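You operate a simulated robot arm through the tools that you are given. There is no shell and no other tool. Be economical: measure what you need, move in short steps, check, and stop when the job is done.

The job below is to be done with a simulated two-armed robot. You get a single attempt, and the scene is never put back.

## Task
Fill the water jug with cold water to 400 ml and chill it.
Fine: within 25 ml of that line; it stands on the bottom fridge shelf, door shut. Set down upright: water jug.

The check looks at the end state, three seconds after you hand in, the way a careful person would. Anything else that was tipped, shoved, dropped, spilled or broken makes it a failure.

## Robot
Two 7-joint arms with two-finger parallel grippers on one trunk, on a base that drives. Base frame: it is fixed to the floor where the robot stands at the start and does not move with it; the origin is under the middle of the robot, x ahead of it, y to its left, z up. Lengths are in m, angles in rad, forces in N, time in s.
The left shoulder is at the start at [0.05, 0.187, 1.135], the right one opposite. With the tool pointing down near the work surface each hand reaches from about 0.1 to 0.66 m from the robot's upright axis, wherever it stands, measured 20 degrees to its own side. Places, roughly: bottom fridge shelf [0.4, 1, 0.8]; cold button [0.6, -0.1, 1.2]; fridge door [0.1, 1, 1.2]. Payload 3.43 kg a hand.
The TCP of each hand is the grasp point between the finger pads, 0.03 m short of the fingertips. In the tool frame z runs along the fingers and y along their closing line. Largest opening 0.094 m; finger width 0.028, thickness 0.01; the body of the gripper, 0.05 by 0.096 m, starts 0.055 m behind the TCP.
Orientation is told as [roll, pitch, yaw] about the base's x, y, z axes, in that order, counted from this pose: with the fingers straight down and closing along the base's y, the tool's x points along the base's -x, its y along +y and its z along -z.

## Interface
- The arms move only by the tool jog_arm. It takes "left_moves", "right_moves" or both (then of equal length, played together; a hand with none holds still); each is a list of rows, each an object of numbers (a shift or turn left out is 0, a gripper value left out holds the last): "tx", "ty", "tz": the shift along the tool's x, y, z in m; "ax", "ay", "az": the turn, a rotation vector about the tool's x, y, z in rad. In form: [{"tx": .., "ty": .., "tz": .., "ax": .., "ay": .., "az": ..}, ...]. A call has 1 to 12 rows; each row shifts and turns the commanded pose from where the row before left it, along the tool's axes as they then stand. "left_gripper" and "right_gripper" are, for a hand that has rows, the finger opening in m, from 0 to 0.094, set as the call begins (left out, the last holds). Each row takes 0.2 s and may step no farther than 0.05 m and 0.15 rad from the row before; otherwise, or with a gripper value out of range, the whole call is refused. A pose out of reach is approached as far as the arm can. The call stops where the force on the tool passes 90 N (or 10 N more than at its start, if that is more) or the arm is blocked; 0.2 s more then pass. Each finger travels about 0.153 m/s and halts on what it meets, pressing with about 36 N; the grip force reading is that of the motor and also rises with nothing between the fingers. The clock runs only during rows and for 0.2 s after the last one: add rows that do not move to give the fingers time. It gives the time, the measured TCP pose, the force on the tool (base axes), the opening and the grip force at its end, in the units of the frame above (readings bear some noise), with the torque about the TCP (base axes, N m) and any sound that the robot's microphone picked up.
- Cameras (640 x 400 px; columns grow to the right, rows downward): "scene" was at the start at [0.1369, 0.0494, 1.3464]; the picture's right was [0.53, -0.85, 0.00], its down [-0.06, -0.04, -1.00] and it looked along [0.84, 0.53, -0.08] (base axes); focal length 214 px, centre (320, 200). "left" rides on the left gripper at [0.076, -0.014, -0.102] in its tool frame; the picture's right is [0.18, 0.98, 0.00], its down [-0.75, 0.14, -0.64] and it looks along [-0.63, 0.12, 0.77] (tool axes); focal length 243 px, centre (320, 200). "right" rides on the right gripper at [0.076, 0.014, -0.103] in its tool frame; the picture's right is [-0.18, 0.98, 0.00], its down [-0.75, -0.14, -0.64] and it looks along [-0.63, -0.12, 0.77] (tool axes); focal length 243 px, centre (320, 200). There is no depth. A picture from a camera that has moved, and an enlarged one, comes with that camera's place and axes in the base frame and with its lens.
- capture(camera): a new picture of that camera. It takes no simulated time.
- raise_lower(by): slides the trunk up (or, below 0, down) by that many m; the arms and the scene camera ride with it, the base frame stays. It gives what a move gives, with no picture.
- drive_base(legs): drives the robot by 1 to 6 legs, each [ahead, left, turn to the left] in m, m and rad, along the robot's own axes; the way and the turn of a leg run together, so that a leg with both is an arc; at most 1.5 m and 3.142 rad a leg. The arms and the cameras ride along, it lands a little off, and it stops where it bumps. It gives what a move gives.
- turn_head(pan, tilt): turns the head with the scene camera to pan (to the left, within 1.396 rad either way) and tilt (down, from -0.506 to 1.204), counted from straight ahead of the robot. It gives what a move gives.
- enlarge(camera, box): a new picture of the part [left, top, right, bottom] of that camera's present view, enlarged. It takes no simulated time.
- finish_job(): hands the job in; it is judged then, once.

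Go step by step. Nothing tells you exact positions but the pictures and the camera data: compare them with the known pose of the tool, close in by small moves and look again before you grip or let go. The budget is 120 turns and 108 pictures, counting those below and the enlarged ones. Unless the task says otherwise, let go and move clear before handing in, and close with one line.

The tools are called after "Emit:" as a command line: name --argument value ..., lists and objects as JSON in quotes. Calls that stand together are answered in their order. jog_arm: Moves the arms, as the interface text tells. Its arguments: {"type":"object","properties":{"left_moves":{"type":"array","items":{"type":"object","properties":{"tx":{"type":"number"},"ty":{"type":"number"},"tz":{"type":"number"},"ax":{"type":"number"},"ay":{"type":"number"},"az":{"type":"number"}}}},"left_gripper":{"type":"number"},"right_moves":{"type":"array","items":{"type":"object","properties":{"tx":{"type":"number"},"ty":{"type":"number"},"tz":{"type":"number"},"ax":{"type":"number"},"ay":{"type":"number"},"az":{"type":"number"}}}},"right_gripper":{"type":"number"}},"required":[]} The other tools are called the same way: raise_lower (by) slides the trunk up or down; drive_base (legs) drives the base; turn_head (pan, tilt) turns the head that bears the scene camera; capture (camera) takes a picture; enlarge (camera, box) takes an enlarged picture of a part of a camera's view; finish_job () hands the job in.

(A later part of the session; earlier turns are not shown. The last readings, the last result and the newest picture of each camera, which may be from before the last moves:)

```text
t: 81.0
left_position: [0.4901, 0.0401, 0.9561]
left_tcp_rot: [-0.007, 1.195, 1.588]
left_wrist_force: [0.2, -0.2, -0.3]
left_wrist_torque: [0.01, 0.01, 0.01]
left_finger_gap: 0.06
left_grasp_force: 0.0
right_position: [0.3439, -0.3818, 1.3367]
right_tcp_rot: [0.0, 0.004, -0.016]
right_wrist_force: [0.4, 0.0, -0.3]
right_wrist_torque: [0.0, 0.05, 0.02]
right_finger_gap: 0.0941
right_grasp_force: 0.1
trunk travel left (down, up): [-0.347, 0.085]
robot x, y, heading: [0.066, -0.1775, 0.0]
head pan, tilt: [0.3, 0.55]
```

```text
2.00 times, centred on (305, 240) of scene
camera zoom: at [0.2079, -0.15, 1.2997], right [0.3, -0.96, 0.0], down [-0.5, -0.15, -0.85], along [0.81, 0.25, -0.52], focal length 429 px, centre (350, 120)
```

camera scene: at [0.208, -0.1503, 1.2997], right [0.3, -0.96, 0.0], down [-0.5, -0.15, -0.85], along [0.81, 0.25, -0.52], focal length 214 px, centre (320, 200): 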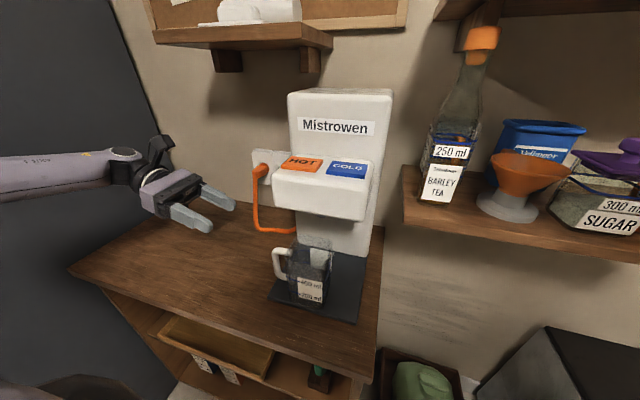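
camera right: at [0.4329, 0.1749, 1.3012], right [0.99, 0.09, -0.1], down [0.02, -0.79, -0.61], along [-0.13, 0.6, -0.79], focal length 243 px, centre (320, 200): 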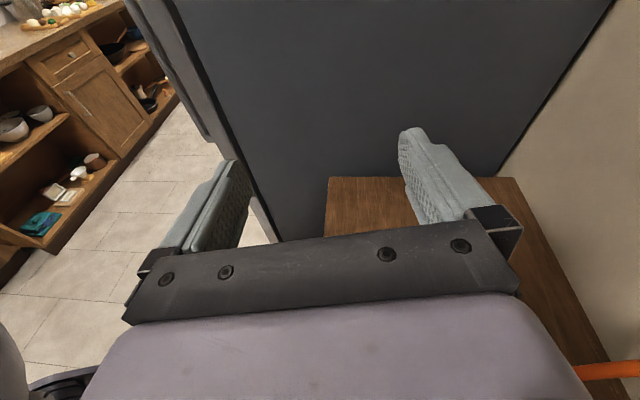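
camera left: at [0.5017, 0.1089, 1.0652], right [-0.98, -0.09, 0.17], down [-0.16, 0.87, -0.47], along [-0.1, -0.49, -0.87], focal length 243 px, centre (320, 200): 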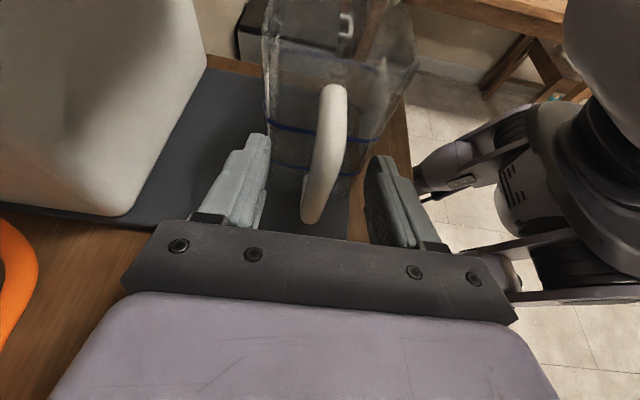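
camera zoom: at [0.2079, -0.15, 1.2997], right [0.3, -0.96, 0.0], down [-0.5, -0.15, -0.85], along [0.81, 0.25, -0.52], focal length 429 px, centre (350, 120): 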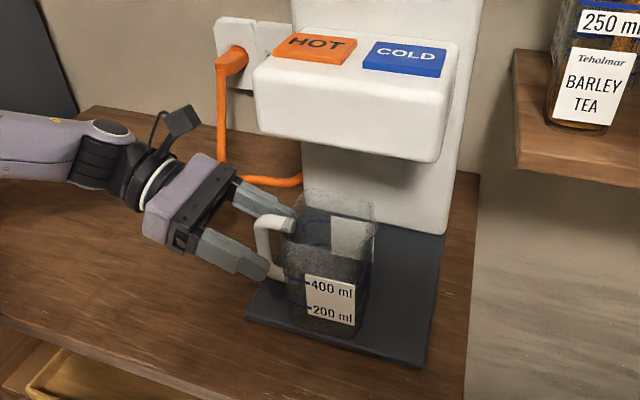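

The nozzle triangulates to (0.54, -0.052, 1.05). I'll grip the handle, lift about 8 mm, and move the jug +5 cm in x and -1 cm in y.

Emit:
jog_arm --left_moves '[{}, {}, {}]' --left_gripper 0.0

Emit:
jog_arm --left_moves '[{"tx": 0.0093, "tz": -0.0036}, {"ty": -0.017, "tx": 0.0015, "tz": 0.0037}, {"ty": -0.017, "tx": 0.0015, "tz": 0.0037}, {"ty": -0.017, "tx": 0.0015, "tz": 0.0037}, {}]'

Emit:
enlarge --camera "scene" --box '[210, 140, 400, 340]'

```text
t: 81.8
left_position: [0.4899, 0.04, 0.9571]
left_tcp_rot: [-0.006, 1.194, 1.588]
left_wrist_force: [0.2, 0.9, 0.0]
left_wrist_torque: [0.05, 0.02, 0.0]
left_finger_gap: 0.0181
left_grasp_force: 36.2
right_position: [0.3432, -0.3826, 1.3359]
right_tcp_rot: [0.001, 0.005, -0.016]
right_wrist_force: [-0.4, 0.3, 0.4]
right_wrist_torque: [-0.01, 0.03, 0.0]
right_finger_gap: 0.094
right_grasp_force: 0.1
trunk travel left (down, up): [-0.347, 0.085]
robot x, y, heading: [0.0626, -0.1789, -0.0]
head pan, tilt: [0.3, 0.55]
```

```text
t: 83.0
left_position: [0.5411, 0.031, 0.9665]
left_tcp_rot: [-0.008, 1.196, 1.587]
left_wrist_force: [-0.4, 0.1, -1.8]
left_wrist_torque: [0.1, -0.04, -0.01]
left_finger_gap: 0.0183
left_grasp_force: 35.5
right_position: [0.3423, -0.381, 1.3371]
right_tcp_rot: [0.0, 0.003, -0.015]
right_wrist_force: [-0.7, -0.4, -0.4]
right_wrist_torque: [0.01, -0.01, 0.02]
right_finger_gap: 0.0941
right_grasp_force: 0.1
trunk travel left (down, up): [-0.347, 0.085]
robot x, y, heading: [0.0623, -0.1733, 0.001]
head pan, tilt: [0.3, 0.55]
```

```text
2.00 times, centred on (305, 240) of scene
camera zoom: at [0.2079, -0.15, 1.2997], right [0.3, -0.96, 0.0], down [-0.5, -0.15, -0.85], along [0.81, 0.25, -0.52], focal length 429 px, centre (350, 120)
```

zoom: 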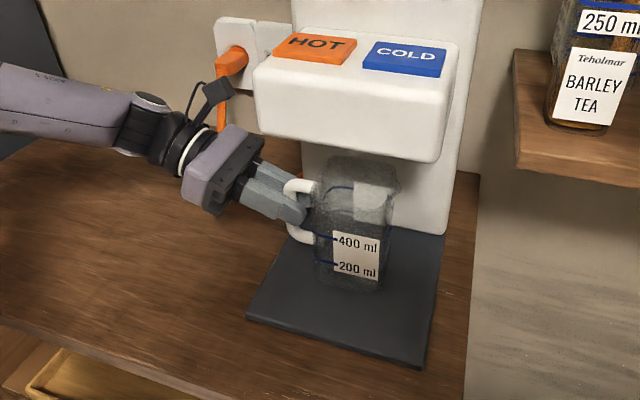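

The rim is centred under the nozzle. I'll lower, release and back the hand away.

Emit:
jog_arm --left_moves '[{"tx": -0.0045, "tz": 0.0018}, {"tx": -0.004, "tz": 0.0015}, {}]'

Emit:
jog_arm --left_moves '[{}, {}, {"tz": -0.03}, {"tz": -0.04}, {"tz": -0.04}]' --left_gripper 0.06

Emit:
enlarge --camera "scene" --box '[250, 140, 400, 320]'

Emit:
capture --camera "left"

```text
t: 83.8
left_position: [0.5405, 0.0306, 0.9572]
left_tcp_rot: [-0.007, 1.196, 1.588]
left_wrist_force: [0.1, -0.3, -1.6]
left_wrist_torque: [0.09, 0.02, 0.0]
left_finger_gap: 0.0184
left_grasp_force: 36.1
right_position: [0.3447, -0.3825, 1.3369]
right_tcp_rot: [-0.001, 0.003, -0.015]
right_wrist_force: [0.0, 0.6, 0.0]
right_wrist_torque: [-0.01, -0.01, -0.02]
right_finger_gap: 0.0939
right_grasp_force: 0.0
trunk travel left (down, up): [-0.347, 0.085]
robot x, y, heading: [0.0623, -0.1766, 0.003]
head pan, tilt: [0.3, 0.55]
```

```text
t: 85.0
left_position: [0.5368, 0.1331, 0.9965]
left_tcp_rot: [-0.006, 1.197, 1.589]
left_wrist_force: [0.3, -0.5, 0.5]
left_wrist_torque: [0.03, 0.04, -0.04]
left_finger_gap: 0.0602
left_grasp_force: 0.0
right_position: [0.3444, -0.3818, 1.3367]
right_tcp_rot: [-0.001, 0.004, -0.017]
right_wrist_force: [0.2, 0.3, 0.6]
right_wrist_torque: [0.0, -0.01, -0.03]
right_finger_gap: 0.094
right_grasp_force: 0.1
trunk travel left (down, up): [-0.347, 0.085]
robot x, y, heading: [0.0636, -0.1791, -0.003]
head pan, tilt: [0.3, 0.55]
```

```text
2.22 times, centred on (325, 230) of scene
camera zoom: at [0.2078, -0.1499, 1.2997], right [0.3, -0.96, 0.0], down [-0.5, -0.15, -0.85], along [0.81, 0.25, -0.52], focal length 477 px, centre (309, 133)
```

zoom: 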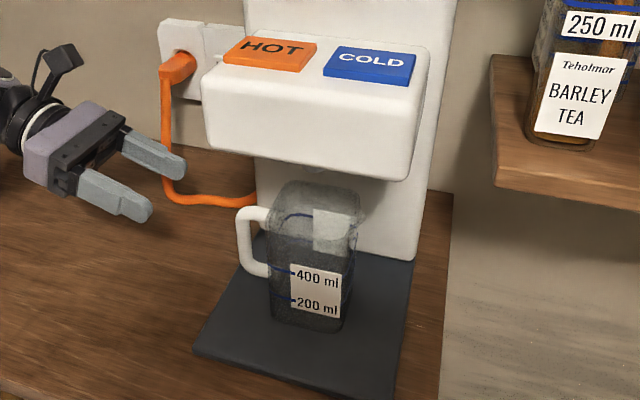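

```text
50 pictures are left
camera left: at [0.5497, 0.2014, 1.1059], right [-0.98, -0.09, 0.17], down [-0.16, 0.87, -0.47], along [-0.1, -0.49, -0.87], focal length 243 px, centre (320, 200)
```

left: 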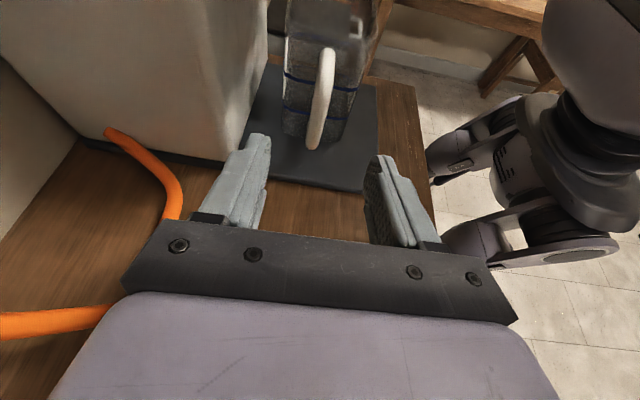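

The jug is centred. I'll close the right fingers and bring them above the COLD button, near (0.54, -0.097, 1.155).

Emit:
jog_arm --right_moves '[{"ty": 0.041}, {"ty": 0.041}, {"ty": 0.041}, {"ty": 0.041}, {"ty": 0.041}, {"ty": 0.041}, {"ty": 0.0395}, {"tx": -0.048}, {"tx": -0.048}, {"tx": -0.048}, {"tx": -0.048}]' --right_gripper 0.0

Emit:
turn_head --pan 0.25 --tilt 0.45

Emit:
capture --camera "scene"

Emit:
capture --camera "right"

```text
t: 87.6
left_position: [0.5368, 0.1325, 0.9968]
left_tcp_rot: [-0.011, 1.195, 1.589]
left_wrist_force: [-0.4, 0.5, 0.6]
left_wrist_torque: [0.0, 0.01, -0.01]
left_finger_gap: 0.0601
left_grasp_force: 0.0
right_position: [0.4748, -0.1569, 1.3172]
right_tcp_rot: [0.06, -0.025, -0.045]
right_wrist_force: [0.5, 0.5, -0.3]
right_wrist_torque: [-0.03, 0.02, -0.01]
right_finger_gap: 0.0
right_grasp_force: 33.0
right hand out of reach, approached as far as the arm can: row 8, 9, 10, 11
trunk travel left (down, up): [-0.347, 0.085]
robot x, y, heading: [0.0559, -0.1784, 0.005]
head pan, tilt: [0.3, 0.55]
stopped in row 11 (right hand): the arm was blocked; the commanded pose is now the measured one
```

```text
t: 88.3
left_position: [0.5382, 0.133, 0.9979]
left_tcp_rot: [-0.008, 1.197, 1.59]
left_wrist_force: [0.1, -0.7, -0.7]
left_wrist_torque: [-0.01, 0.0, -0.01]
left_finger_gap: 0.0599
left_grasp_force: 0.0
right_position: [0.4753, -0.1582, 1.318]
right_tcp_rot: [0.061, -0.027, -0.045]
right_wrist_force: [0.1, 0.0, -0.4]
right_wrist_torque: [-0.01, 0.02, 0.02]
right_finger_gap: 0.0
right_grasp_force: 33.2
trunk travel left (down, up): [-0.347, 0.085]
robot x, y, heading: [0.0593, -0.1802, -0.003]
head pan, tilt: [0.25, 0.45]
```

```text
49 pictures are left
camera scene: at [0.2113, -0.154, 1.3087], right [0.25, -0.97, 0.0], down [-0.42, -0.11, -0.9], along [0.87, 0.22, -0.44], focal length 214 px, centre (320, 200)
```

scene: 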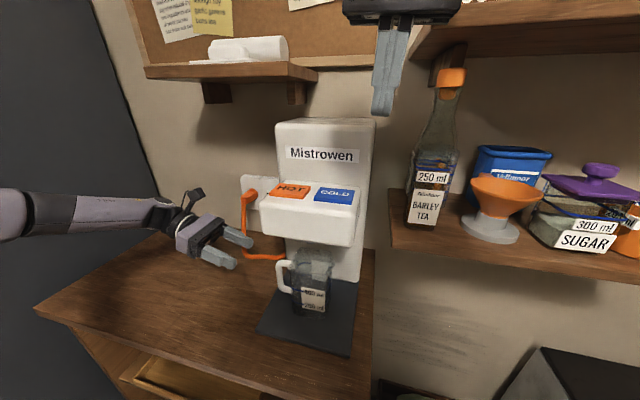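

```text
48 pictures are left
camera right: at [0.3959, -0.1471, 1.4184], right [0.23, 0.97, 0.06], down [0.73, -0.21, 0.65], along [0.65, -0.1, -0.76], focal length 243 px, centre (320, 200)
```

right: 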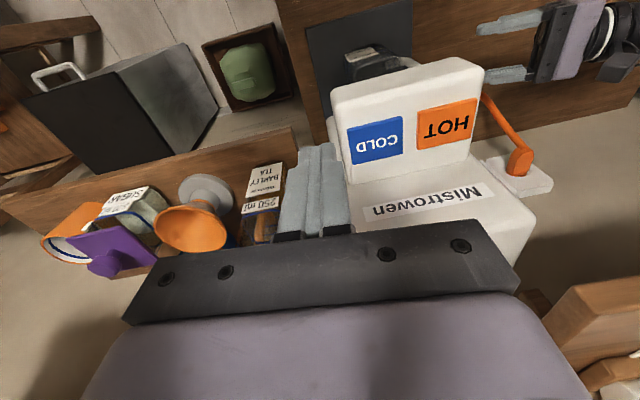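

Emit:
jog_arm --right_moves '[{"tx": 0.035, "ax": 0.055, "ay": 0.025}, {"ty": 0.03, "tz": 0.015}, {"ty": 0.03, "tz": 0.03}, {"tz": 0.03}, {"tx": -0.02}, {}]'

Emit:
capture --camera "scene"

```text
t: 89.9
left_position: [0.5393, 0.1329, 0.9964]
left_tcp_rot: [-0.011, 1.196, 1.588]
left_wrist_force: [0.4, -0.5, 0.3]
left_wrist_torque: [-0.01, 0.01, -0.01]
left_finger_gap: 0.0602
left_grasp_force: 0.0
right_position: [0.4721, -0.1117, 1.2599]
right_tcp_rot: [0.045, -0.015, -0.077]
right_wrist_force: [-0.4, 0.1, -0.1]
right_wrist_torque: [-0.01, 0.0, -0.03]
right_finger_gap: 0.0003
right_grasp_force: 32.9
trunk travel left (down, up): [-0.347, 0.085]
robot x, y, heading: [0.0647, -0.1761, -0.003]
head pan, tilt: [0.25, 0.45]
stopped in row 6 (right hand): the arm was blocked; the commanded pose is now the measured one
```

```text
47 pictures are left
camera scene: at [0.2113, -0.1543, 1.3087], right [0.25, -0.97, 0.0], down [-0.42, -0.11, -0.9], along [0.87, 0.22, -0.44], focal length 214 px, centre (320, 200)
```

scene: 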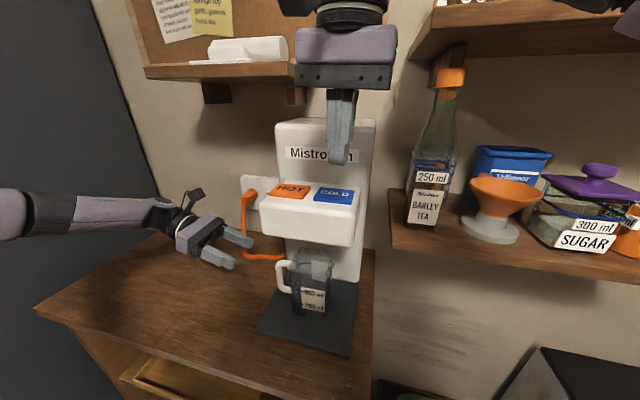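

Something is blocking the right arm, so I'll look up and right before pushing further.

Emit:
turn_head --pan -0.5 --tilt 0.0

Emit:
capture --camera "scene"

```text
t: 91.0
left_position: [0.5371, 0.1329, 0.9963]
left_tcp_rot: [-0.007, 1.195, 1.588]
left_wrist_force: [0.9, 0.2, 0.4]
left_wrist_torque: [0.03, -0.03, -0.01]
left_finger_gap: 0.0602
left_grasp_force: 0.1
right_position: [0.4717, -0.1111, 1.2603]
right_tcp_rot: [0.043, -0.016, -0.076]
right_wrist_force: [-0.7, 0.0, 0.2]
right_wrist_torque: [0.02, -0.03, 0.03]
right_finger_gap: 0.0
right_grasp_force: 32.5
trunk travel left (down, up): [-0.347, 0.085]
robot x, y, heading: [0.0608, -0.1794, -0.002]
head pan, tilt: [-0.499, 0.0]
```

```text
46 pictures are left
camera scene: at [0.2013, -0.2197, 1.3503], right [-0.48, -0.88, 0.0], down [0.0, 0.0, -1.0], along [0.88, -0.48, 0.0], focal length 214 px, centre (320, 200)
```

scene: 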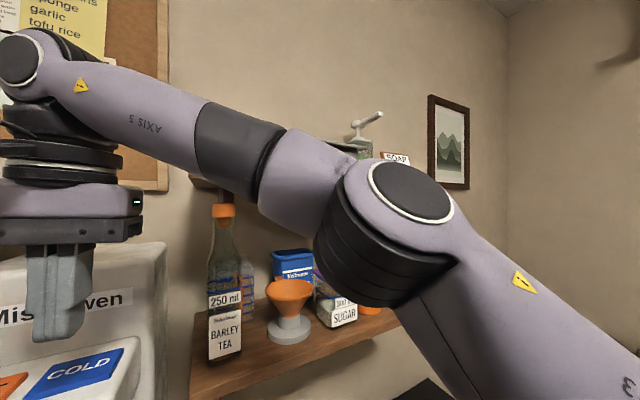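

The right elbow has been leaning on the upper shelf. I'll pull that arm back and lower its use; the left hand will press the button instead.

Emit:
jog_arm --right_moves '[{"tx": 0.04}, {"tx": 0.04}, {"tx": 0.04}, {"tx": 0.03}]'

Emit:
capture --camera "scene"

```text
t: 92.0
left_position: [0.5369, 0.1316, 0.9971]
left_tcp_rot: [-0.009, 1.196, 1.588]
left_wrist_force: [0.2, 0.3, 0.6]
left_wrist_torque: [0.01, -0.02, 0.0]
left_finger_gap: 0.0599
left_grasp_force: 0.0
right_position: [0.3192, -0.099, 1.2566]
right_tcp_rot: [0.04, -0.019, -0.074]
right_wrist_force: [0.3, -0.6, -0.3]
right_wrist_torque: [-0.01, 0.0, 0.01]
right_finger_gap: 0.0
right_grasp_force: 32.4
trunk travel left (down, up): [-0.347, 0.085]
robot x, y, heading: [0.0618, -0.1769, -0.004]
head pan, tilt: [-0.499, 0.0]
```

```text
45 pictures are left
camera scene: at [0.201, -0.2197, 1.3504], right [-0.48, -0.88, 0.0], down [0.0, 0.0, -1.0], along [0.88, -0.48, 0.0], focal length 214 px, centre (320, 200)
```

scene: 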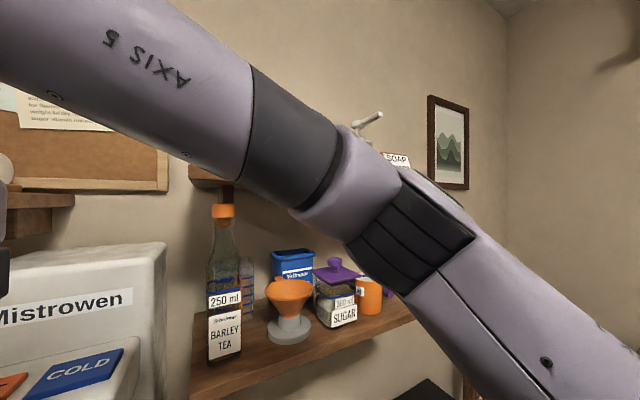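

Emit:
jog_arm --right_moves '[{"tx": 0.02, "ty": -0.04}, {"tx": 0.02, "ty": -0.04}, {"tx": 0.02, "ty": -0.04}, {"ty": -0.04}, {"ty": -0.03}, {}]' --left_moves '[{"tx": 0.0388, "tz": -0.0152}, {"tx": 0.0388, "tz": -0.0152}, {"tx": 0.0388, "tz": -0.0152}, {"tx": 0.0388, "tz": -0.0152}, {"tx": 0.0388, "tz": -0.0152}, {"tx": 0.0388, "tz": -0.0152}]' --left_gripper 0.0

Emit:
jog_arm --left_moves '[{"ay": -0.12}, {"ay": -0.12}, {"ay": -0.12}, {"ay": -0.12}, {"ay": -0.12}]'

Emit:
turn_head --pan 0.3 --tilt 0.3

Emit:
capture --camera "scene"

```text
t: 92.3
left_position: [0.537, 0.1313, 1.0164]
left_tcp_rot: [-0.009, 1.196, 1.586]
left_wrist_force: [-0.8, -0.7, 0.1]
left_wrist_torque: [-0.03, -0.01, -0.02]
left_finger_gap: 0.0
left_grasp_force: 33.1
right_position: [0.3218, -0.112, 1.2545]
right_tcp_rot: [0.061, -0.005, -0.155]
right_wrist_force: [6.4, 19.1, 4.8]
right_wrist_torque: [-2.4, 1.25, -1.74]
right_finger_gap: 0.0002
right_grasp_force: 33.1
trunk travel left (down, up): [-0.347, 0.085]
robot x, y, heading: [0.0634, -0.1761, -0.0]
head pan, tilt: [-0.499, 0.0]
stopped in row 1 (right hand): the force on the tool passed its limit at 135 N (the readings are from after the stop); the commanded pose is now the measured one
```

```text
t: 93.5
left_position: [0.538, 0.1322, 1.0157]
left_tcp_rot: [-0.002, 0.592, 1.592]
left_wrist_force: [0.1, 0.3, 0.2]
left_wrist_torque: [0.01, -0.03, 0.01]
left_finger_gap: 0.0
left_grasp_force: 33.1
right_position: [0.3204, -0.1126, 1.2543]
right_tcp_rot: [0.058, -0.006, -0.155]
right_wrist_force: [19.1, 30.5, 4.7]
right_wrist_torque: [-3.74, 2.83, -2.76]
right_finger_gap: 0.0
right_grasp_force: 33.1
trunk travel left (down, up): [-0.347, 0.085]
robot x, y, heading: [0.062, -0.1775, -0.006]
head pan, tilt: [-0.499, 0.0]
```

```text
t: 94.6
left_position: [0.5369, 0.1322, 1.0144]
left_tcp_rot: [-0.004, 0.596, 1.593]
left_wrist_force: [-0.2, -0.8, -0.6]
left_wrist_torque: [-0.01, 0.0, 0.0]
left_finger_gap: 0.0
left_grasp_force: 33.1
right_position: [0.3235, -0.1101, 1.2456]
right_tcp_rot: [0.041, -0.023, -0.188]
right_wrist_force: [23.9, 87.3, -51.5]
right_wrist_torque: [-11.76, -1.58, -8.15]
right_finger_gap: 0.0
right_grasp_force: 32.8
trunk travel left (down, up): [-0.347, 0.085]
robot x, y, heading: [0.06, -0.1765, 0.002]
head pan, tilt: [0.3, 0.3]
```

```text
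44 pictures are left
camera scene: at [0.2083, -0.2128, 1.3278], right [-0.39, -0.92, 0.0], down [-0.22, 0.09, -0.97], along [0.89, -0.37, -0.24], focal length 214 px, centre (320, 200)
```

scene: 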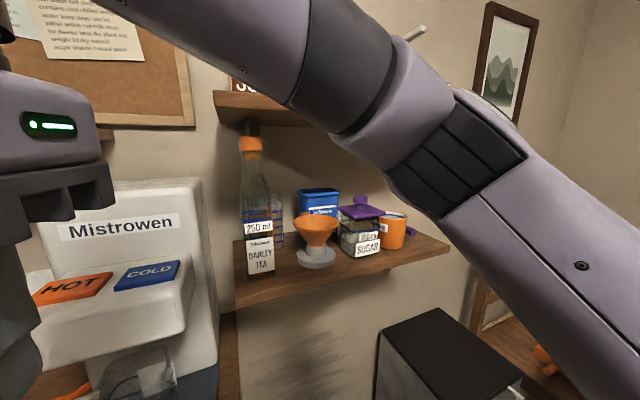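

The right hand is jammed against the robot's own head. I'll move that hand forward and away.

Emit:
jog_arm --right_moves '[{"tx": -0.03, "ty": 0.02}, {"tx": -0.03, "ty": 0.01}]'

Emit:
turn_head --pan 0.5 --tilt 0.3

Emit:
capture --camera "scene"

```text
t: 95.2
left_position: [0.538, 0.1326, 1.0148]
left_tcp_rot: [-0.002, 0.596, 1.595]
left_wrist_force: [-0.5, -0.8, 0.1]
left_wrist_torque: [0.01, -0.03, 0.02]
left_finger_gap: 0.0001
left_grasp_force: 32.8
right_position: [0.3829, -0.0911, 1.259]
right_tcp_rot: [0.06, -0.006, -0.144]
right_wrist_force: [0.5, 0.2, 0.4]
right_wrist_torque: [-0.03, 0.0, 0.03]
right_finger_gap: 0.0003
right_grasp_force: 33.3
trunk travel left (down, up): [-0.347, 0.085]
robot x, y, heading: [0.0631, -0.174, -0.0]
head pan, tilt: [0.3, 0.3]
```

```text
t: 96.0
left_position: [0.5382, 0.133, 1.0156]
left_tcp_rot: [-0.004, 0.595, 1.593]
left_wrist_force: [-0.2, 0.0, -0.2]
left_wrist_torque: [-0.01, 0.03, -0.01]
left_finger_gap: 0.0
left_grasp_force: 33.4
right_position: [0.3836, -0.09, 1.2584]
right_tcp_rot: [0.057, -0.007, -0.147]
right_wrist_force: [-0.1, 0.0, 0.5]
right_wrist_torque: [-0.01, -0.02, 0.0]
right_finger_gap: 0.0
right_grasp_force: 33.4
trunk travel left (down, up): [-0.347, 0.085]
robot x, y, heading: [0.0661, -0.1739, 0.0]
head pan, tilt: [0.499, 0.3]
```

```text
43 pictures are left
camera scene: at [0.2042, -0.132, 1.3226], right [0.48, -0.88, 0.0], down [-0.26, -0.14, -0.96], along [0.84, 0.46, -0.3], focal length 214 px, centre (320, 200)
```

scene: 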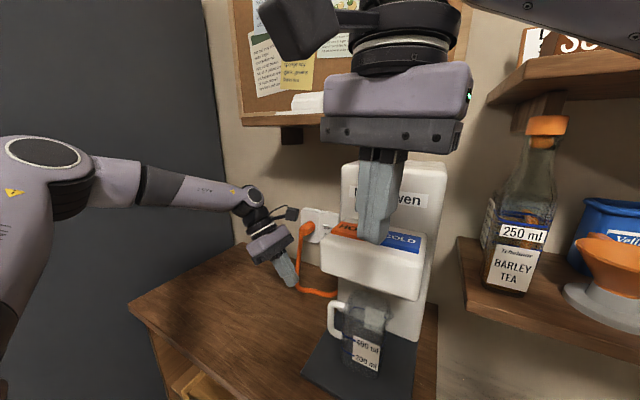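

The right hand sits at the right y. Tilting its fingers forward while advancing lets me reach the button without moving the elbow into the shelf.

Emit:
jog_arm --right_moves '[{"tx": -0.028, "ay": -0.14}, {"tx": -0.0277, "tz": 0.0039, "ay": -0.14}, {"tx": -0.0269, "tz": 0.0077, "ay": -0.14}, {"tx": -0.0256, "tz": 0.0114, "ay": -0.14}, {"tx": -0.0237, "tz": 0.0149, "ay": -0.14}]'

Emit:
turn_head --pan 0.35 --tilt 0.35

Emit:
capture --camera "scene"

```text
t: 97.2
left_position: [0.5368, 0.1321, 1.0148]
left_tcp_rot: [-0.003, 0.595, 1.592]
left_wrist_force: [0.1, -0.1, -0.2]
left_wrist_torque: [0.0, -0.03, -0.03]
left_finger_gap: 0.0002
left_grasp_force: 32.9
right_position: [0.523, -0.1124, 1.2587]
right_tcp_rot: [0.077, -0.708, -0.196]
right_wrist_force: [0.4, -0.1, 0.1]
right_wrist_torque: [0.0, 0.03, 0.01]
right_finger_gap: 0.0
right_grasp_force: 32.8
trunk travel left (down, up): [-0.347, 0.085]
robot x, y, heading: [0.0608, -0.1816, -0.002]
head pan, tilt: [0.499, 0.3]
```

```text
t: 97.9
left_position: [0.5366, 0.1315, 1.0158]
left_tcp_rot: [-0.002, 0.595, 1.591]
left_wrist_force: [0.8, -0.3, -0.9]
left_wrist_torque: [0.03, -0.02, 0.0]
left_finger_gap: 0.0002
left_grasp_force: 32.9
right_position: [0.5229, -0.1119, 1.2593]
right_tcp_rot: [0.078, -0.706, -0.195]
right_wrist_force: [0.5, 0.2, 0.3]
right_wrist_torque: [0.0, -0.02, -0.03]
right_finger_gap: 0.0
right_grasp_force: 33.1
trunk travel left (down, up): [-0.347, 0.085]
robot x, y, heading: [0.063, -0.1788, -0.002]
head pan, tilt: [0.351, 0.351]
```

```text
42 pictures are left
camera scene: at [0.2096, -0.1446, 1.3179], right [0.34, -0.94, 0.0], down [-0.32, -0.12, -0.94], along [0.88, 0.32, -0.34], focal length 214 px, centre (320, 200)
```

scene: 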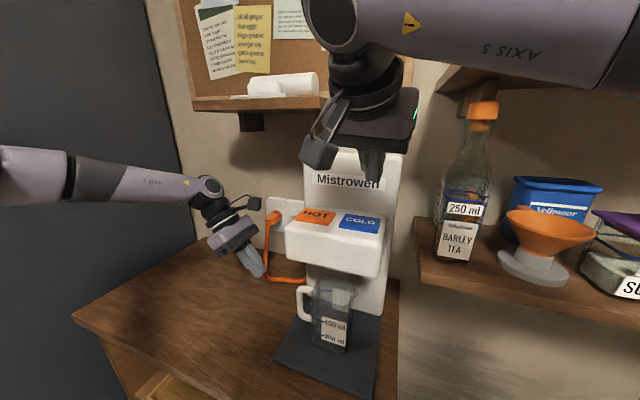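

Emit:
jog_arm --right_moves '[{"tx": 0.013, "tz": 0.0152}, {"tx": 0.013, "tz": 0.0152}, {"tx": 0.013, "tz": 0.0152}]'

Emit:
enlarge --camera "scene" --box '[260, 130, 440, 370]'

```text
t: 98.7
left_position: [0.537, 0.1322, 1.016]
left_tcp_rot: [-0.003, 0.596, 1.592]
left_wrist_force: [0.4, 0.6, 0.3]
left_wrist_torque: [0.04, 0.02, 0.02]
left_finger_gap: 0.0
left_grasp_force: 33.0
right_position: [0.5231, -0.1084, 1.1985]
right_tcp_rot: [0.077, -0.704, -0.198]
right_wrist_force: [0.1, 0.0, 0.0]
right_wrist_torque: [0.0, -0.01, 0.0]
right_finger_gap: 0.0
right_grasp_force: 33.3
trunk travel left (down, up): [-0.347, 0.085]
robot x, y, heading: [0.0636, -0.1753, 0.006]
head pan, tilt: [0.351, 0.351]
```

```text
1.67 times, centred on (350, 250) of scene
camera zoom: at [0.2098, -0.1447, 1.3179], right [0.34, -0.94, 0.0], down [-0.32, -0.12, -0.94], along [0.88, 0.32, -0.34], focal length 358 px, centre (270, 117)
```

zoom: 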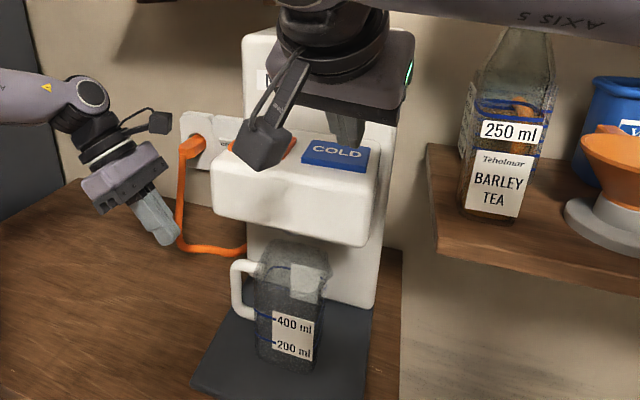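

The fingertips are just above COLD. I'll press down in small steps and listen.

Emit:
jog_arm --right_moves '[{"tx": 0.0033, "tz": 0.0038}, {"tx": 0.0033, "tz": 0.0038}, {"tx": 0.0033, "tz": 0.0038}]'

```text
t: 99.5
left_position: [0.5365, 0.1335, 1.016]
left_tcp_rot: [-0.003, 0.594, 1.591]
left_wrist_force: [0.1, -0.4, 0.0]
left_wrist_torque: [0.02, 0.01, 0.01]
left_finger_gap: 0.0
left_grasp_force: 32.9
right_position: [0.5228, -0.107, 1.1835]
right_tcp_rot: [0.077, -0.704, -0.197]
right_wrist_force: [-0.3, 0.5, 0.1]
right_wrist_torque: [0.01, -0.02, 0.01]
right_finger_gap: 0.0
right_grasp_force: 32.8
trunk travel left (down, up): [-0.347, 0.085]
robot x, y, heading: [0.0634, -0.1775, -0.001]
head pan, tilt: [0.351, 0.351]
```

Emit:
jog_arm --right_moves '[{"tx": 0.0026, "tz": 0.003}, {"tx": 0.0026, "tz": 0.003}]'

Emit:
enlarge --camera "scene" --box '[280, 150, 430, 360]'

```text
t: 100.1
left_position: [0.5379, 0.1327, 1.0172]
left_tcp_rot: [-0.005, 0.595, 1.592]
left_wrist_force: [0.1, 0.8, 0.3]
left_wrist_torque: [0.03, 0.02, -0.02]
left_finger_gap: 0.0001
left_grasp_force: 33.6
right_position: [0.5229, -0.1072, 1.1787]
right_tcp_rot: [0.083, -0.713, -0.2]
right_wrist_force: [-0.9, -0.5, 16.3]
right_wrist_torque: [-0.05, -0.15, 0.14]
right_finger_gap: 0.0
right_grasp_force: 32.7
trunk travel left (down, up): [-0.347, 0.085]
robot x, y, heading: [0.0589, -0.1781, 0.002]
head pan, tilt: [0.351, 0.351]
heard: click
```

```text
1.90 times, centred on (355, 255) of scene
camera zoom: at [0.2083, -0.1449, 1.3184], right [0.34, -0.94, 0.0], down [-0.32, -0.12, -0.94], along [0.88, 0.32, -0.34], focal length 408 px, centre (253, 95)
```

zoom: 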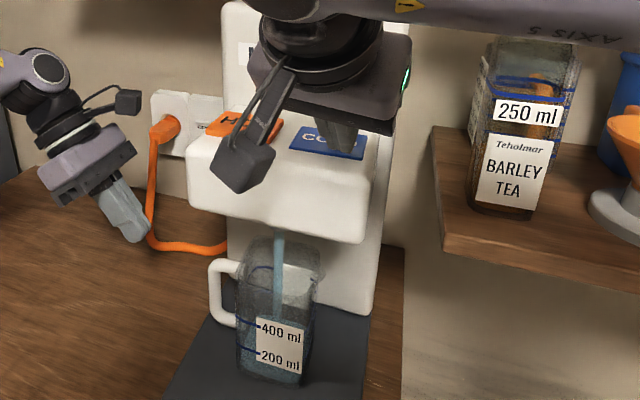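

Click, and cold water is flowing into the jug. I'll step time in small bits and watch the level.

Emit:
jog_arm --right_moves '[{}, {}, {}]'

Emit:
enlarge --camera "scene" --box '[320, 240, 390, 350]'

```text
t: 100.9
left_position: [0.5368, 0.1323, 1.0172]
left_tcp_rot: [-0.008, 0.595, 1.593]
left_wrist_force: [0.4, -0.1, 0.3]
left_wrist_torque: [0.02, 0.01, 0.0]
left_finger_gap: 0.0
left_grasp_force: 33.1
right_position: [0.5221, -0.1066, 1.1787]
right_tcp_rot: [0.08, -0.714, -0.201]
right_wrist_force: [4.0, 1.1, 26.8]
right_wrist_torque: [0.03, -0.4, -0.04]
right_finger_gap: 0.0
right_grasp_force: 33.6
trunk travel left (down, up): [-0.347, 0.085]
robot x, y, heading: [0.0612, -0.1783, 0.003]
head pan, tilt: [0.351, 0.351]
```

```text
3.64 times, centred on (355, 295) of scene
camera zoom: at [0.2079, -0.1448, 1.3183], right [0.34, -0.94, 0.0], down [-0.32, -0.12, -0.94], along [0.88, 0.32, -0.34], focal length 780 px, centre (193, -146)
```

zoom: 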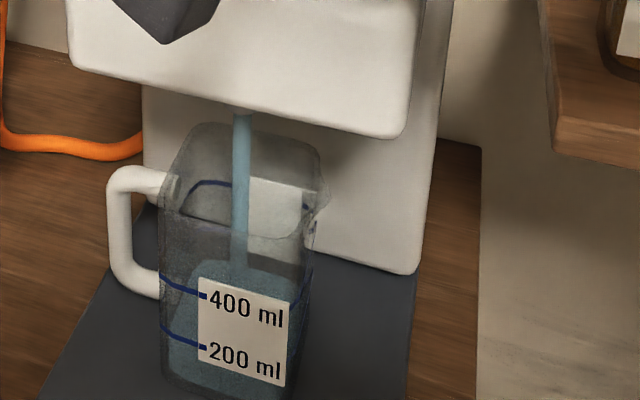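

Emit:
enlarge --camera "scene" --box '[334, 270, 364, 350]'

```text
5.00 times, centred on (349, 310) of scene
camera zoom: at [0.2079, -0.1448, 1.3183], right [0.34, -0.94, 0.0], down [-0.32, -0.12, -0.94], along [0.88, 0.32, -0.34], focal length 1072 px, centre (175, -350)
```

zoom: 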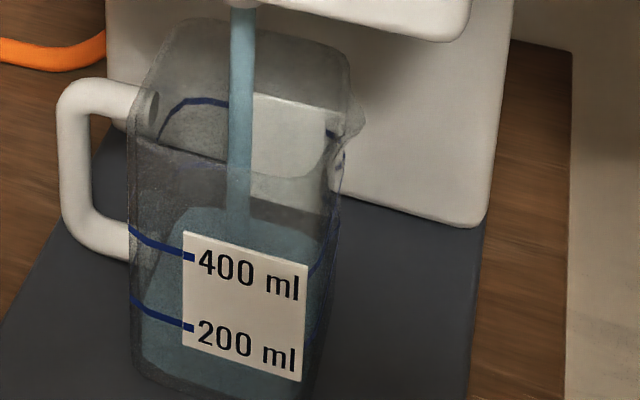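

Back-edge level reads around 75–100 ml after ~1 s. I'll advance 1.6 s and re-measure.

Emit:
jog_arm --right_moves '[{}, {}, {}, {}, {}, {}, {}]'

Emit:
enlarge --camera "scene" --box '[334, 270, 364, 350]'

```text
t: 102.5
left_position: [0.5359, 0.1323, 1.0167]
left_tcp_rot: [-0.007, 0.594, 1.592]
left_wrist_force: [0.3, 0.8, 0.2]
left_wrist_torque: [-0.02, 0.01, -0.04]
left_finger_gap: 0.0001
left_grasp_force: 32.7
right_position: [0.5221, -0.1078, 1.1778]
right_tcp_rot: [0.079, -0.716, -0.198]
right_wrist_force: [3.1, 0.3, 29.5]
right_wrist_torque: [-0.05, -0.41, -0.03]
right_finger_gap: 0.0
right_grasp_force: 33.1
trunk travel left (down, up): [-0.347, 0.085]
robot x, y, heading: [0.0634, -0.1791, 0.001]
head pan, tilt: [0.351, 0.351]
```

```text
5.00 times, centred on (349, 310) of scene
camera zoom: at [0.2079, -0.145, 1.3182], right [0.34, -0.94, 0.0], down [-0.32, -0.12, -0.94], along [0.88, 0.32, -0.34], focal length 1072 px, centre (175, -350)
```

zoom: 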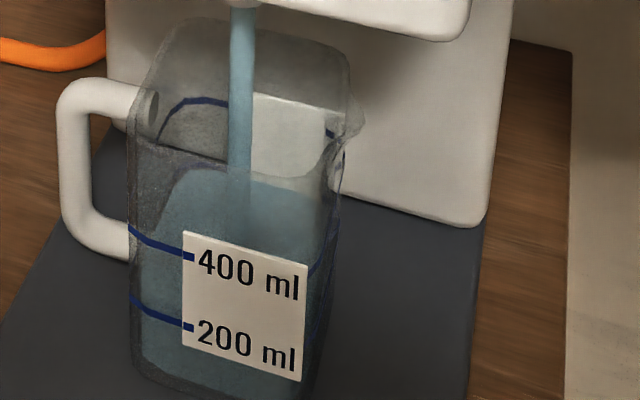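

About 190 ml now at ~74 ml/s. I'll advance another 1.8 s.

Emit:
jog_arm --right_moves '[{}, {}, {}, {}, {}, {}, {}, {}]'

Emit:
enlarge --camera "scene" --box '[334, 270, 364, 350]'

```text
t: 104.3
left_position: [0.5369, 0.1325, 1.0168]
left_tcp_rot: [-0.007, 0.595, 1.591]
left_wrist_force: [0.5, -0.1, -0.1]
left_wrist_torque: [0.01, -0.01, 0.01]
left_finger_gap: 0.0
left_grasp_force: 33.2
right_position: [0.5228, -0.1071, 1.1775]
right_tcp_rot: [0.079, -0.716, -0.2]
right_wrist_force: [3.0, 0.1, 29.4]
right_wrist_torque: [-0.01, -0.4, -0.03]
right_finger_gap: 0.0
right_grasp_force: 32.4
trunk travel left (down, up): [-0.347, 0.085]
robot x, y, heading: [0.0635, -0.1742, -0.002]
head pan, tilt: [0.351, 0.351]
```

```text
5.00 times, centred on (349, 310) of scene
camera zoom: at [0.2078, -0.145, 1.3182], right [0.34, -0.94, 0.0], down [-0.32, -0.12, -0.94], along [0.88, 0.32, -0.34], focal length 1072 px, centre (175, -350)
```

zoom: 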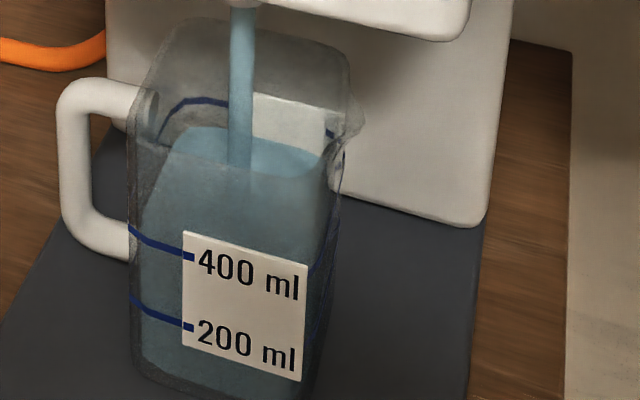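

Emit:
jog_arm --right_moves '[{}, {}]'

Emit:
enlarge --camera "scene" --box '[334, 280, 364, 320]'

```text
t: 104.9
left_position: [0.5363, 0.1321, 1.0159]
left_tcp_rot: [-0.008, 0.595, 1.591]
left_wrist_force: [0.1, -1.1, 0.7]
left_wrist_torque: [-0.02, 0.04, 0.02]
left_finger_gap: 0.0
left_grasp_force: 33.5
right_position: [0.5216, -0.1069, 1.1772]
right_tcp_rot: [0.079, -0.716, -0.198]
right_wrist_force: [3.8, 0.6, 28.9]
right_wrist_torque: [0.0, -0.35, 0.0]
right_finger_gap: 0.0
right_grasp_force: 33.1
trunk travel left (down, up): [-0.347, 0.085]
robot x, y, heading: [0.0648, -0.1778, 0.006]
head pan, tilt: [0.351, 0.351]
```

```text
10.00 times, centred on (349, 300) of scene
camera zoom: at [0.2078, -0.145, 1.3182], right [0.34, -0.94, 0.0], down [-0.32, -0.12, -0.94], along [0.88, 0.32, -0.34], focal length 2145 px, centre (30, -800)
```

zoom: 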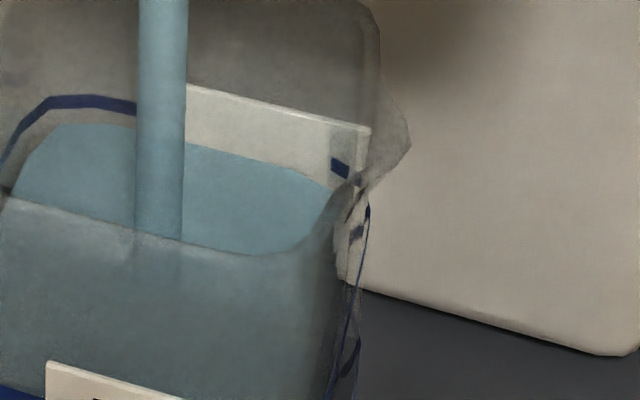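

~35 ml to go (~0.45 s). I'll hold one more row, then lift off in the same call.

Emit:
jog_arm --right_moves '[{}, {"tx": -0.0195, "tz": -0.0228}, {"tx": -0.0195, "tz": -0.0228}]'

Emit:
enlarge --camera "scene" --box '[334, 280, 364, 320]'

```text
t: 105.7
left_position: [0.5373, 0.1326, 1.0163]
left_tcp_rot: [-0.001, 0.596, 1.591]
left_wrist_force: [-0.2, 0.9, 1.1]
left_wrist_torque: [-0.01, -0.02, 0.0]
left_finger_gap: 0.0001
left_grasp_force: 33.1
right_position: [0.5233, -0.1101, 1.2331]
right_tcp_rot: [0.072, -0.704, -0.192]
right_wrist_force: [0.0, 0.4, 0.5]
right_wrist_torque: [-0.01, 0.01, -0.02]
right_finger_gap: 0.0
right_grasp_force: 32.8
trunk travel left (down, up): [-0.347, 0.085]
robot x, y, heading: [0.0607, -0.1774, 0.005]
head pan, tilt: [0.351, 0.351]
```

```text
10.00 times, centred on (349, 300) of scene
camera zoom: at [0.2096, -0.1446, 1.3177], right [0.34, -0.94, 0.0], down [-0.32, -0.12, -0.94], along [0.88, 0.32, -0.34], focal length 2145 px, centre (30, -800)
```

zoom: 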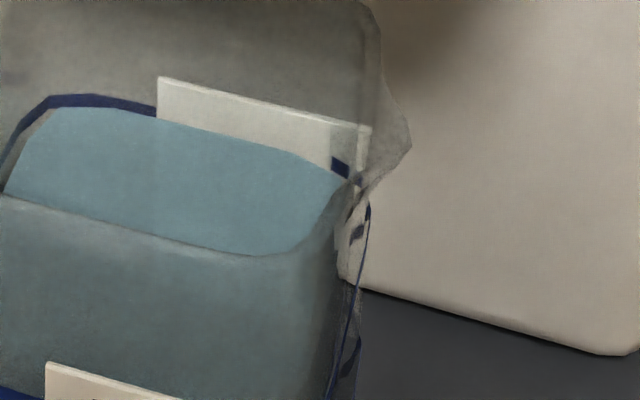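

Flow stopped with the level right at the 400 line. I'll retract both arms, then go for the fridge door.

Emit:
jog_arm --right_moves '[{"tx": -0.0163, "tz": -0.019}, {"tx": 0.0214, "tz": -0.018, "ay": 0.14}, {"tx": 0.0237, "tz": -0.0149, "ay": 0.14}, {"tx": 0.0256, "tz": -0.0114, "ay": 0.14}, {"tx": 0.0269, "tz": -0.0077, "ay": 0.14}, {"tx": 0.0277, "tz": -0.0039, "ay": 0.14}]'

Emit:
jog_arm --left_moves '[{"ty": 0.029, "tx": 0.0224, "tz": -0.0331}, {"ty": 0.029, "tx": 0.0224, "tz": -0.0331}, {"ty": 0.029, "tx": 0.0224, "tz": -0.0331}, {"ty": 0.029, "tx": 0.0224, "tz": -0.0331}, {"ty": 0.029, "tx": 0.0224, "tz": -0.0331}, {"ty": 0.029, "tx": 0.0224, "tz": -0.0331}, {"ty": 0.029, "tx": 0.0224, "tz": -0.0331}, {"ay": -0.119}, {"ay": -0.119}, {"ay": -0.119}, {"ay": -0.119}, {"ay": -0.119}]'

Emit:
drive_base --legs '[[-0.55, 0, 0]]'

Emit:
turn_head --pan 0.7 --tilt 0.35

Emit:
capture --camera "scene"

```text
t: 107.1
left_position: [0.5376, 0.1322, 1.0149]
left_tcp_rot: [-0.004, 0.595, 1.591]
left_wrist_force: [-0.3, -0.2, 0.9]
left_wrist_torque: [0.03, 0.01, -0.02]
left_finger_gap: 0.0
left_grasp_force: 32.7
right_position: [0.384, -0.0915, 1.2586]
right_tcp_rot: [0.06, -0.004, -0.147]
right_wrist_force: [0.4, 0.2, 0.9]
right_wrist_torque: [0.03, -0.04, 0.01]
right_finger_gap: 0.0
right_grasp_force: 33.1
trunk travel left (down, up): [-0.347, 0.085]
robot x, y, heading: [0.0642, -0.1707, -0.004]
head pan, tilt: [0.351, 0.351]
```

```text
t: 109.7
left_position: [0.3347, 0.127, 1.2946]
left_tcp_rot: [-0.003, -0.001, 1.596]
left_wrist_force: [0.0, 0.0, 1.3]
left_wrist_torque: [0.03, 0.03, -0.02]
left_finger_gap: 0.0001
left_grasp_force: 32.9
right_position: [0.3852, -0.0913, 1.2593]
right_tcp_rot: [0.058, -0.005, -0.148]
right_wrist_force: [-0.2, -0.2, -0.2]
right_wrist_torque: [-0.03, 0.05, 0.04]
right_finger_gap: 0.0
right_grasp_force: 33.6
trunk travel left (down, up): [-0.347, 0.085]
robot x, y, heading: [0.0616, -0.1778, -0.002]
head pan, tilt: [0.351, 0.351]
```

```text
t: 112.8
left_position: [-0.2164, 0.1272, 1.2939]
left_tcp_rot: [-0.003, 0.0, 1.594]
left_wrist_force: [-0.8, -0.4, 0.2]
left_wrist_torque: [-0.01, 0.0, -0.01]
left_finger_gap: 0.0002
left_grasp_force: 32.9
right_position: [-0.1651, -0.0913, 1.2596]
right_tcp_rot: [0.057, -0.008, -0.145]
right_wrist_force: [-0.7, 0.1, 0.1]
right_wrist_torque: [0.02, 0.01, -0.02]
right_finger_gap: 0.0
right_grasp_force: 32.5
trunk travel left (down, up): [-0.347, 0.085]
robot x, y, heading: [-0.4902, -0.1829, 0.003]
head pan, tilt: [0.351, 0.351]
```

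```text
t: 113.7
left_position: [-0.2156, 0.1261, 1.2957]
left_tcp_rot: [-0.004, 0.0, 1.595]
left_wrist_force: [-0.3, 0.2, -0.7]
left_wrist_torque: [0.01, -0.01, -0.02]
left_finger_gap: 0.0
left_grasp_force: 32.8
right_position: [-0.1658, -0.0918, 1.2592]
right_tcp_rot: [0.057, -0.006, -0.147]
right_wrist_force: [-0.4, -0.3, 0.3]
right_wrist_torque: [-0.01, -0.01, 0.0]
right_finger_gap: 0.0002
right_grasp_force: 32.7
trunk travel left (down, up): [-0.347, 0.085]
robot x, y, heading: [-0.487, -0.1775, -0.001]
head pan, tilt: [0.7, 0.351]
```

```text
33 pictures are left
camera scene: at [-0.3564, -0.1171, 1.3179], right [0.64, -0.76, 0.0], down [-0.26, -0.22, -0.94], along [0.72, 0.6, -0.34], focal length 214 px, centre (320, 200)
```

scene: 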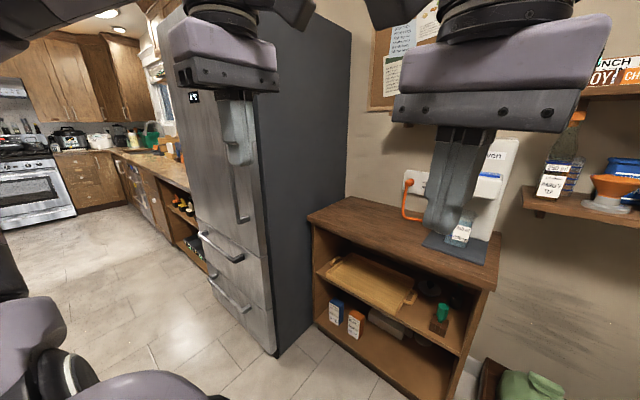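

Now I'll drive left to stand in front of the fridge and look at the door handle.

Emit:
drive_base --legs '[[-0.05, 0.75, 0]]'

Emit:
turn_head --pan 0.1 --tilt 0.4

Emit:
capture --camera "scene"

Emit:
capture --camera "left"

```text
t: 120.7
left_position: [-0.2705, 0.8787, 1.295]
left_tcp_rot: [-0.003, 0.0, 1.6]
left_wrist_force: [-0.8, -0.5, 0.6]
left_wrist_torque: [0.01, 0.02, 0.04]
left_finger_gap: 0.0
left_grasp_force: 32.8
right_position: [-0.219, 0.6599, 1.2587]
right_tcp_rot: [0.058, -0.009, -0.141]
right_wrist_force: [0.5, -0.1, -0.2]
right_wrist_torque: [0.02, -0.04, 0.03]
right_finger_gap: 0.0
right_grasp_force: 32.8
trunk travel left (down, up): [-0.347, 0.085]
robot x, y, heading: [-0.5431, 0.5742, 0.002]
head pan, tilt: [0.7, 0.351]
```

```text
t: 121.7
left_position: [-0.2708, 0.8803, 1.2949]
left_tcp_rot: [-0.003, -0.001, 1.602]
left_wrist_force: [0.3, -0.5, -0.1]
left_wrist_torque: [0.04, 0.01, 0.0]
left_finger_gap: 0.0
left_grasp_force: 32.8
right_position: [-0.2179, 0.6609, 1.2575]
right_tcp_rot: [0.057, -0.009, -0.142]
right_wrist_force: [-0.4, -0.9, 0.5]
right_wrist_torque: [0.01, 0.03, 0.01]
right_finger_gap: 0.0001
right_grasp_force: 33.0
trunk travel left (down, up): [-0.347, 0.085]
robot x, y, heading: [-0.5396, 0.5735, 0.003]
head pan, tilt: [0.099, 0.4]
```

```text
32 pictures are left
camera scene: at [-0.388, 0.5836, 1.3134], right [0.11, -0.99, 0.0], down [-0.39, -0.04, -0.92], along [0.92, 0.1, -0.39], focal length 214 px, centre (320, 200)
```

scene: 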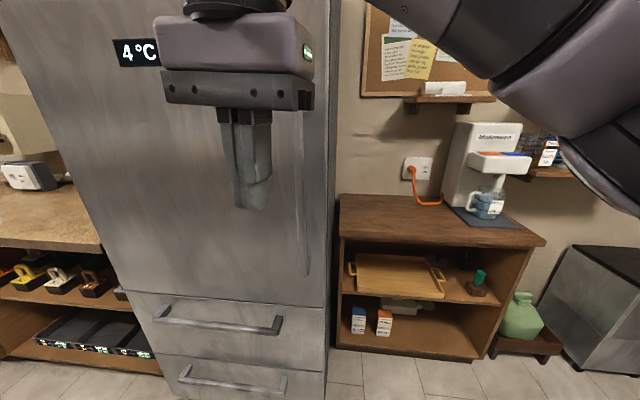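

```text
31 pictures are left
camera left: at [-0.2542, 0.8041, 1.3977], right [-0.98, -0.21, 0.0], down [-0.17, 0.75, 0.64], along [-0.13, 0.63, -0.77], focal length 243 px, centre (320, 200)
```

left: 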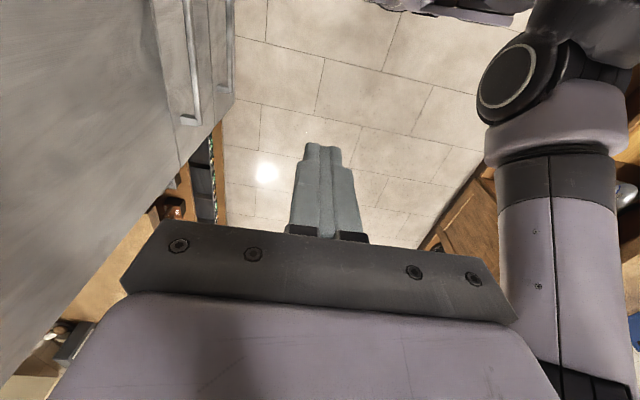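

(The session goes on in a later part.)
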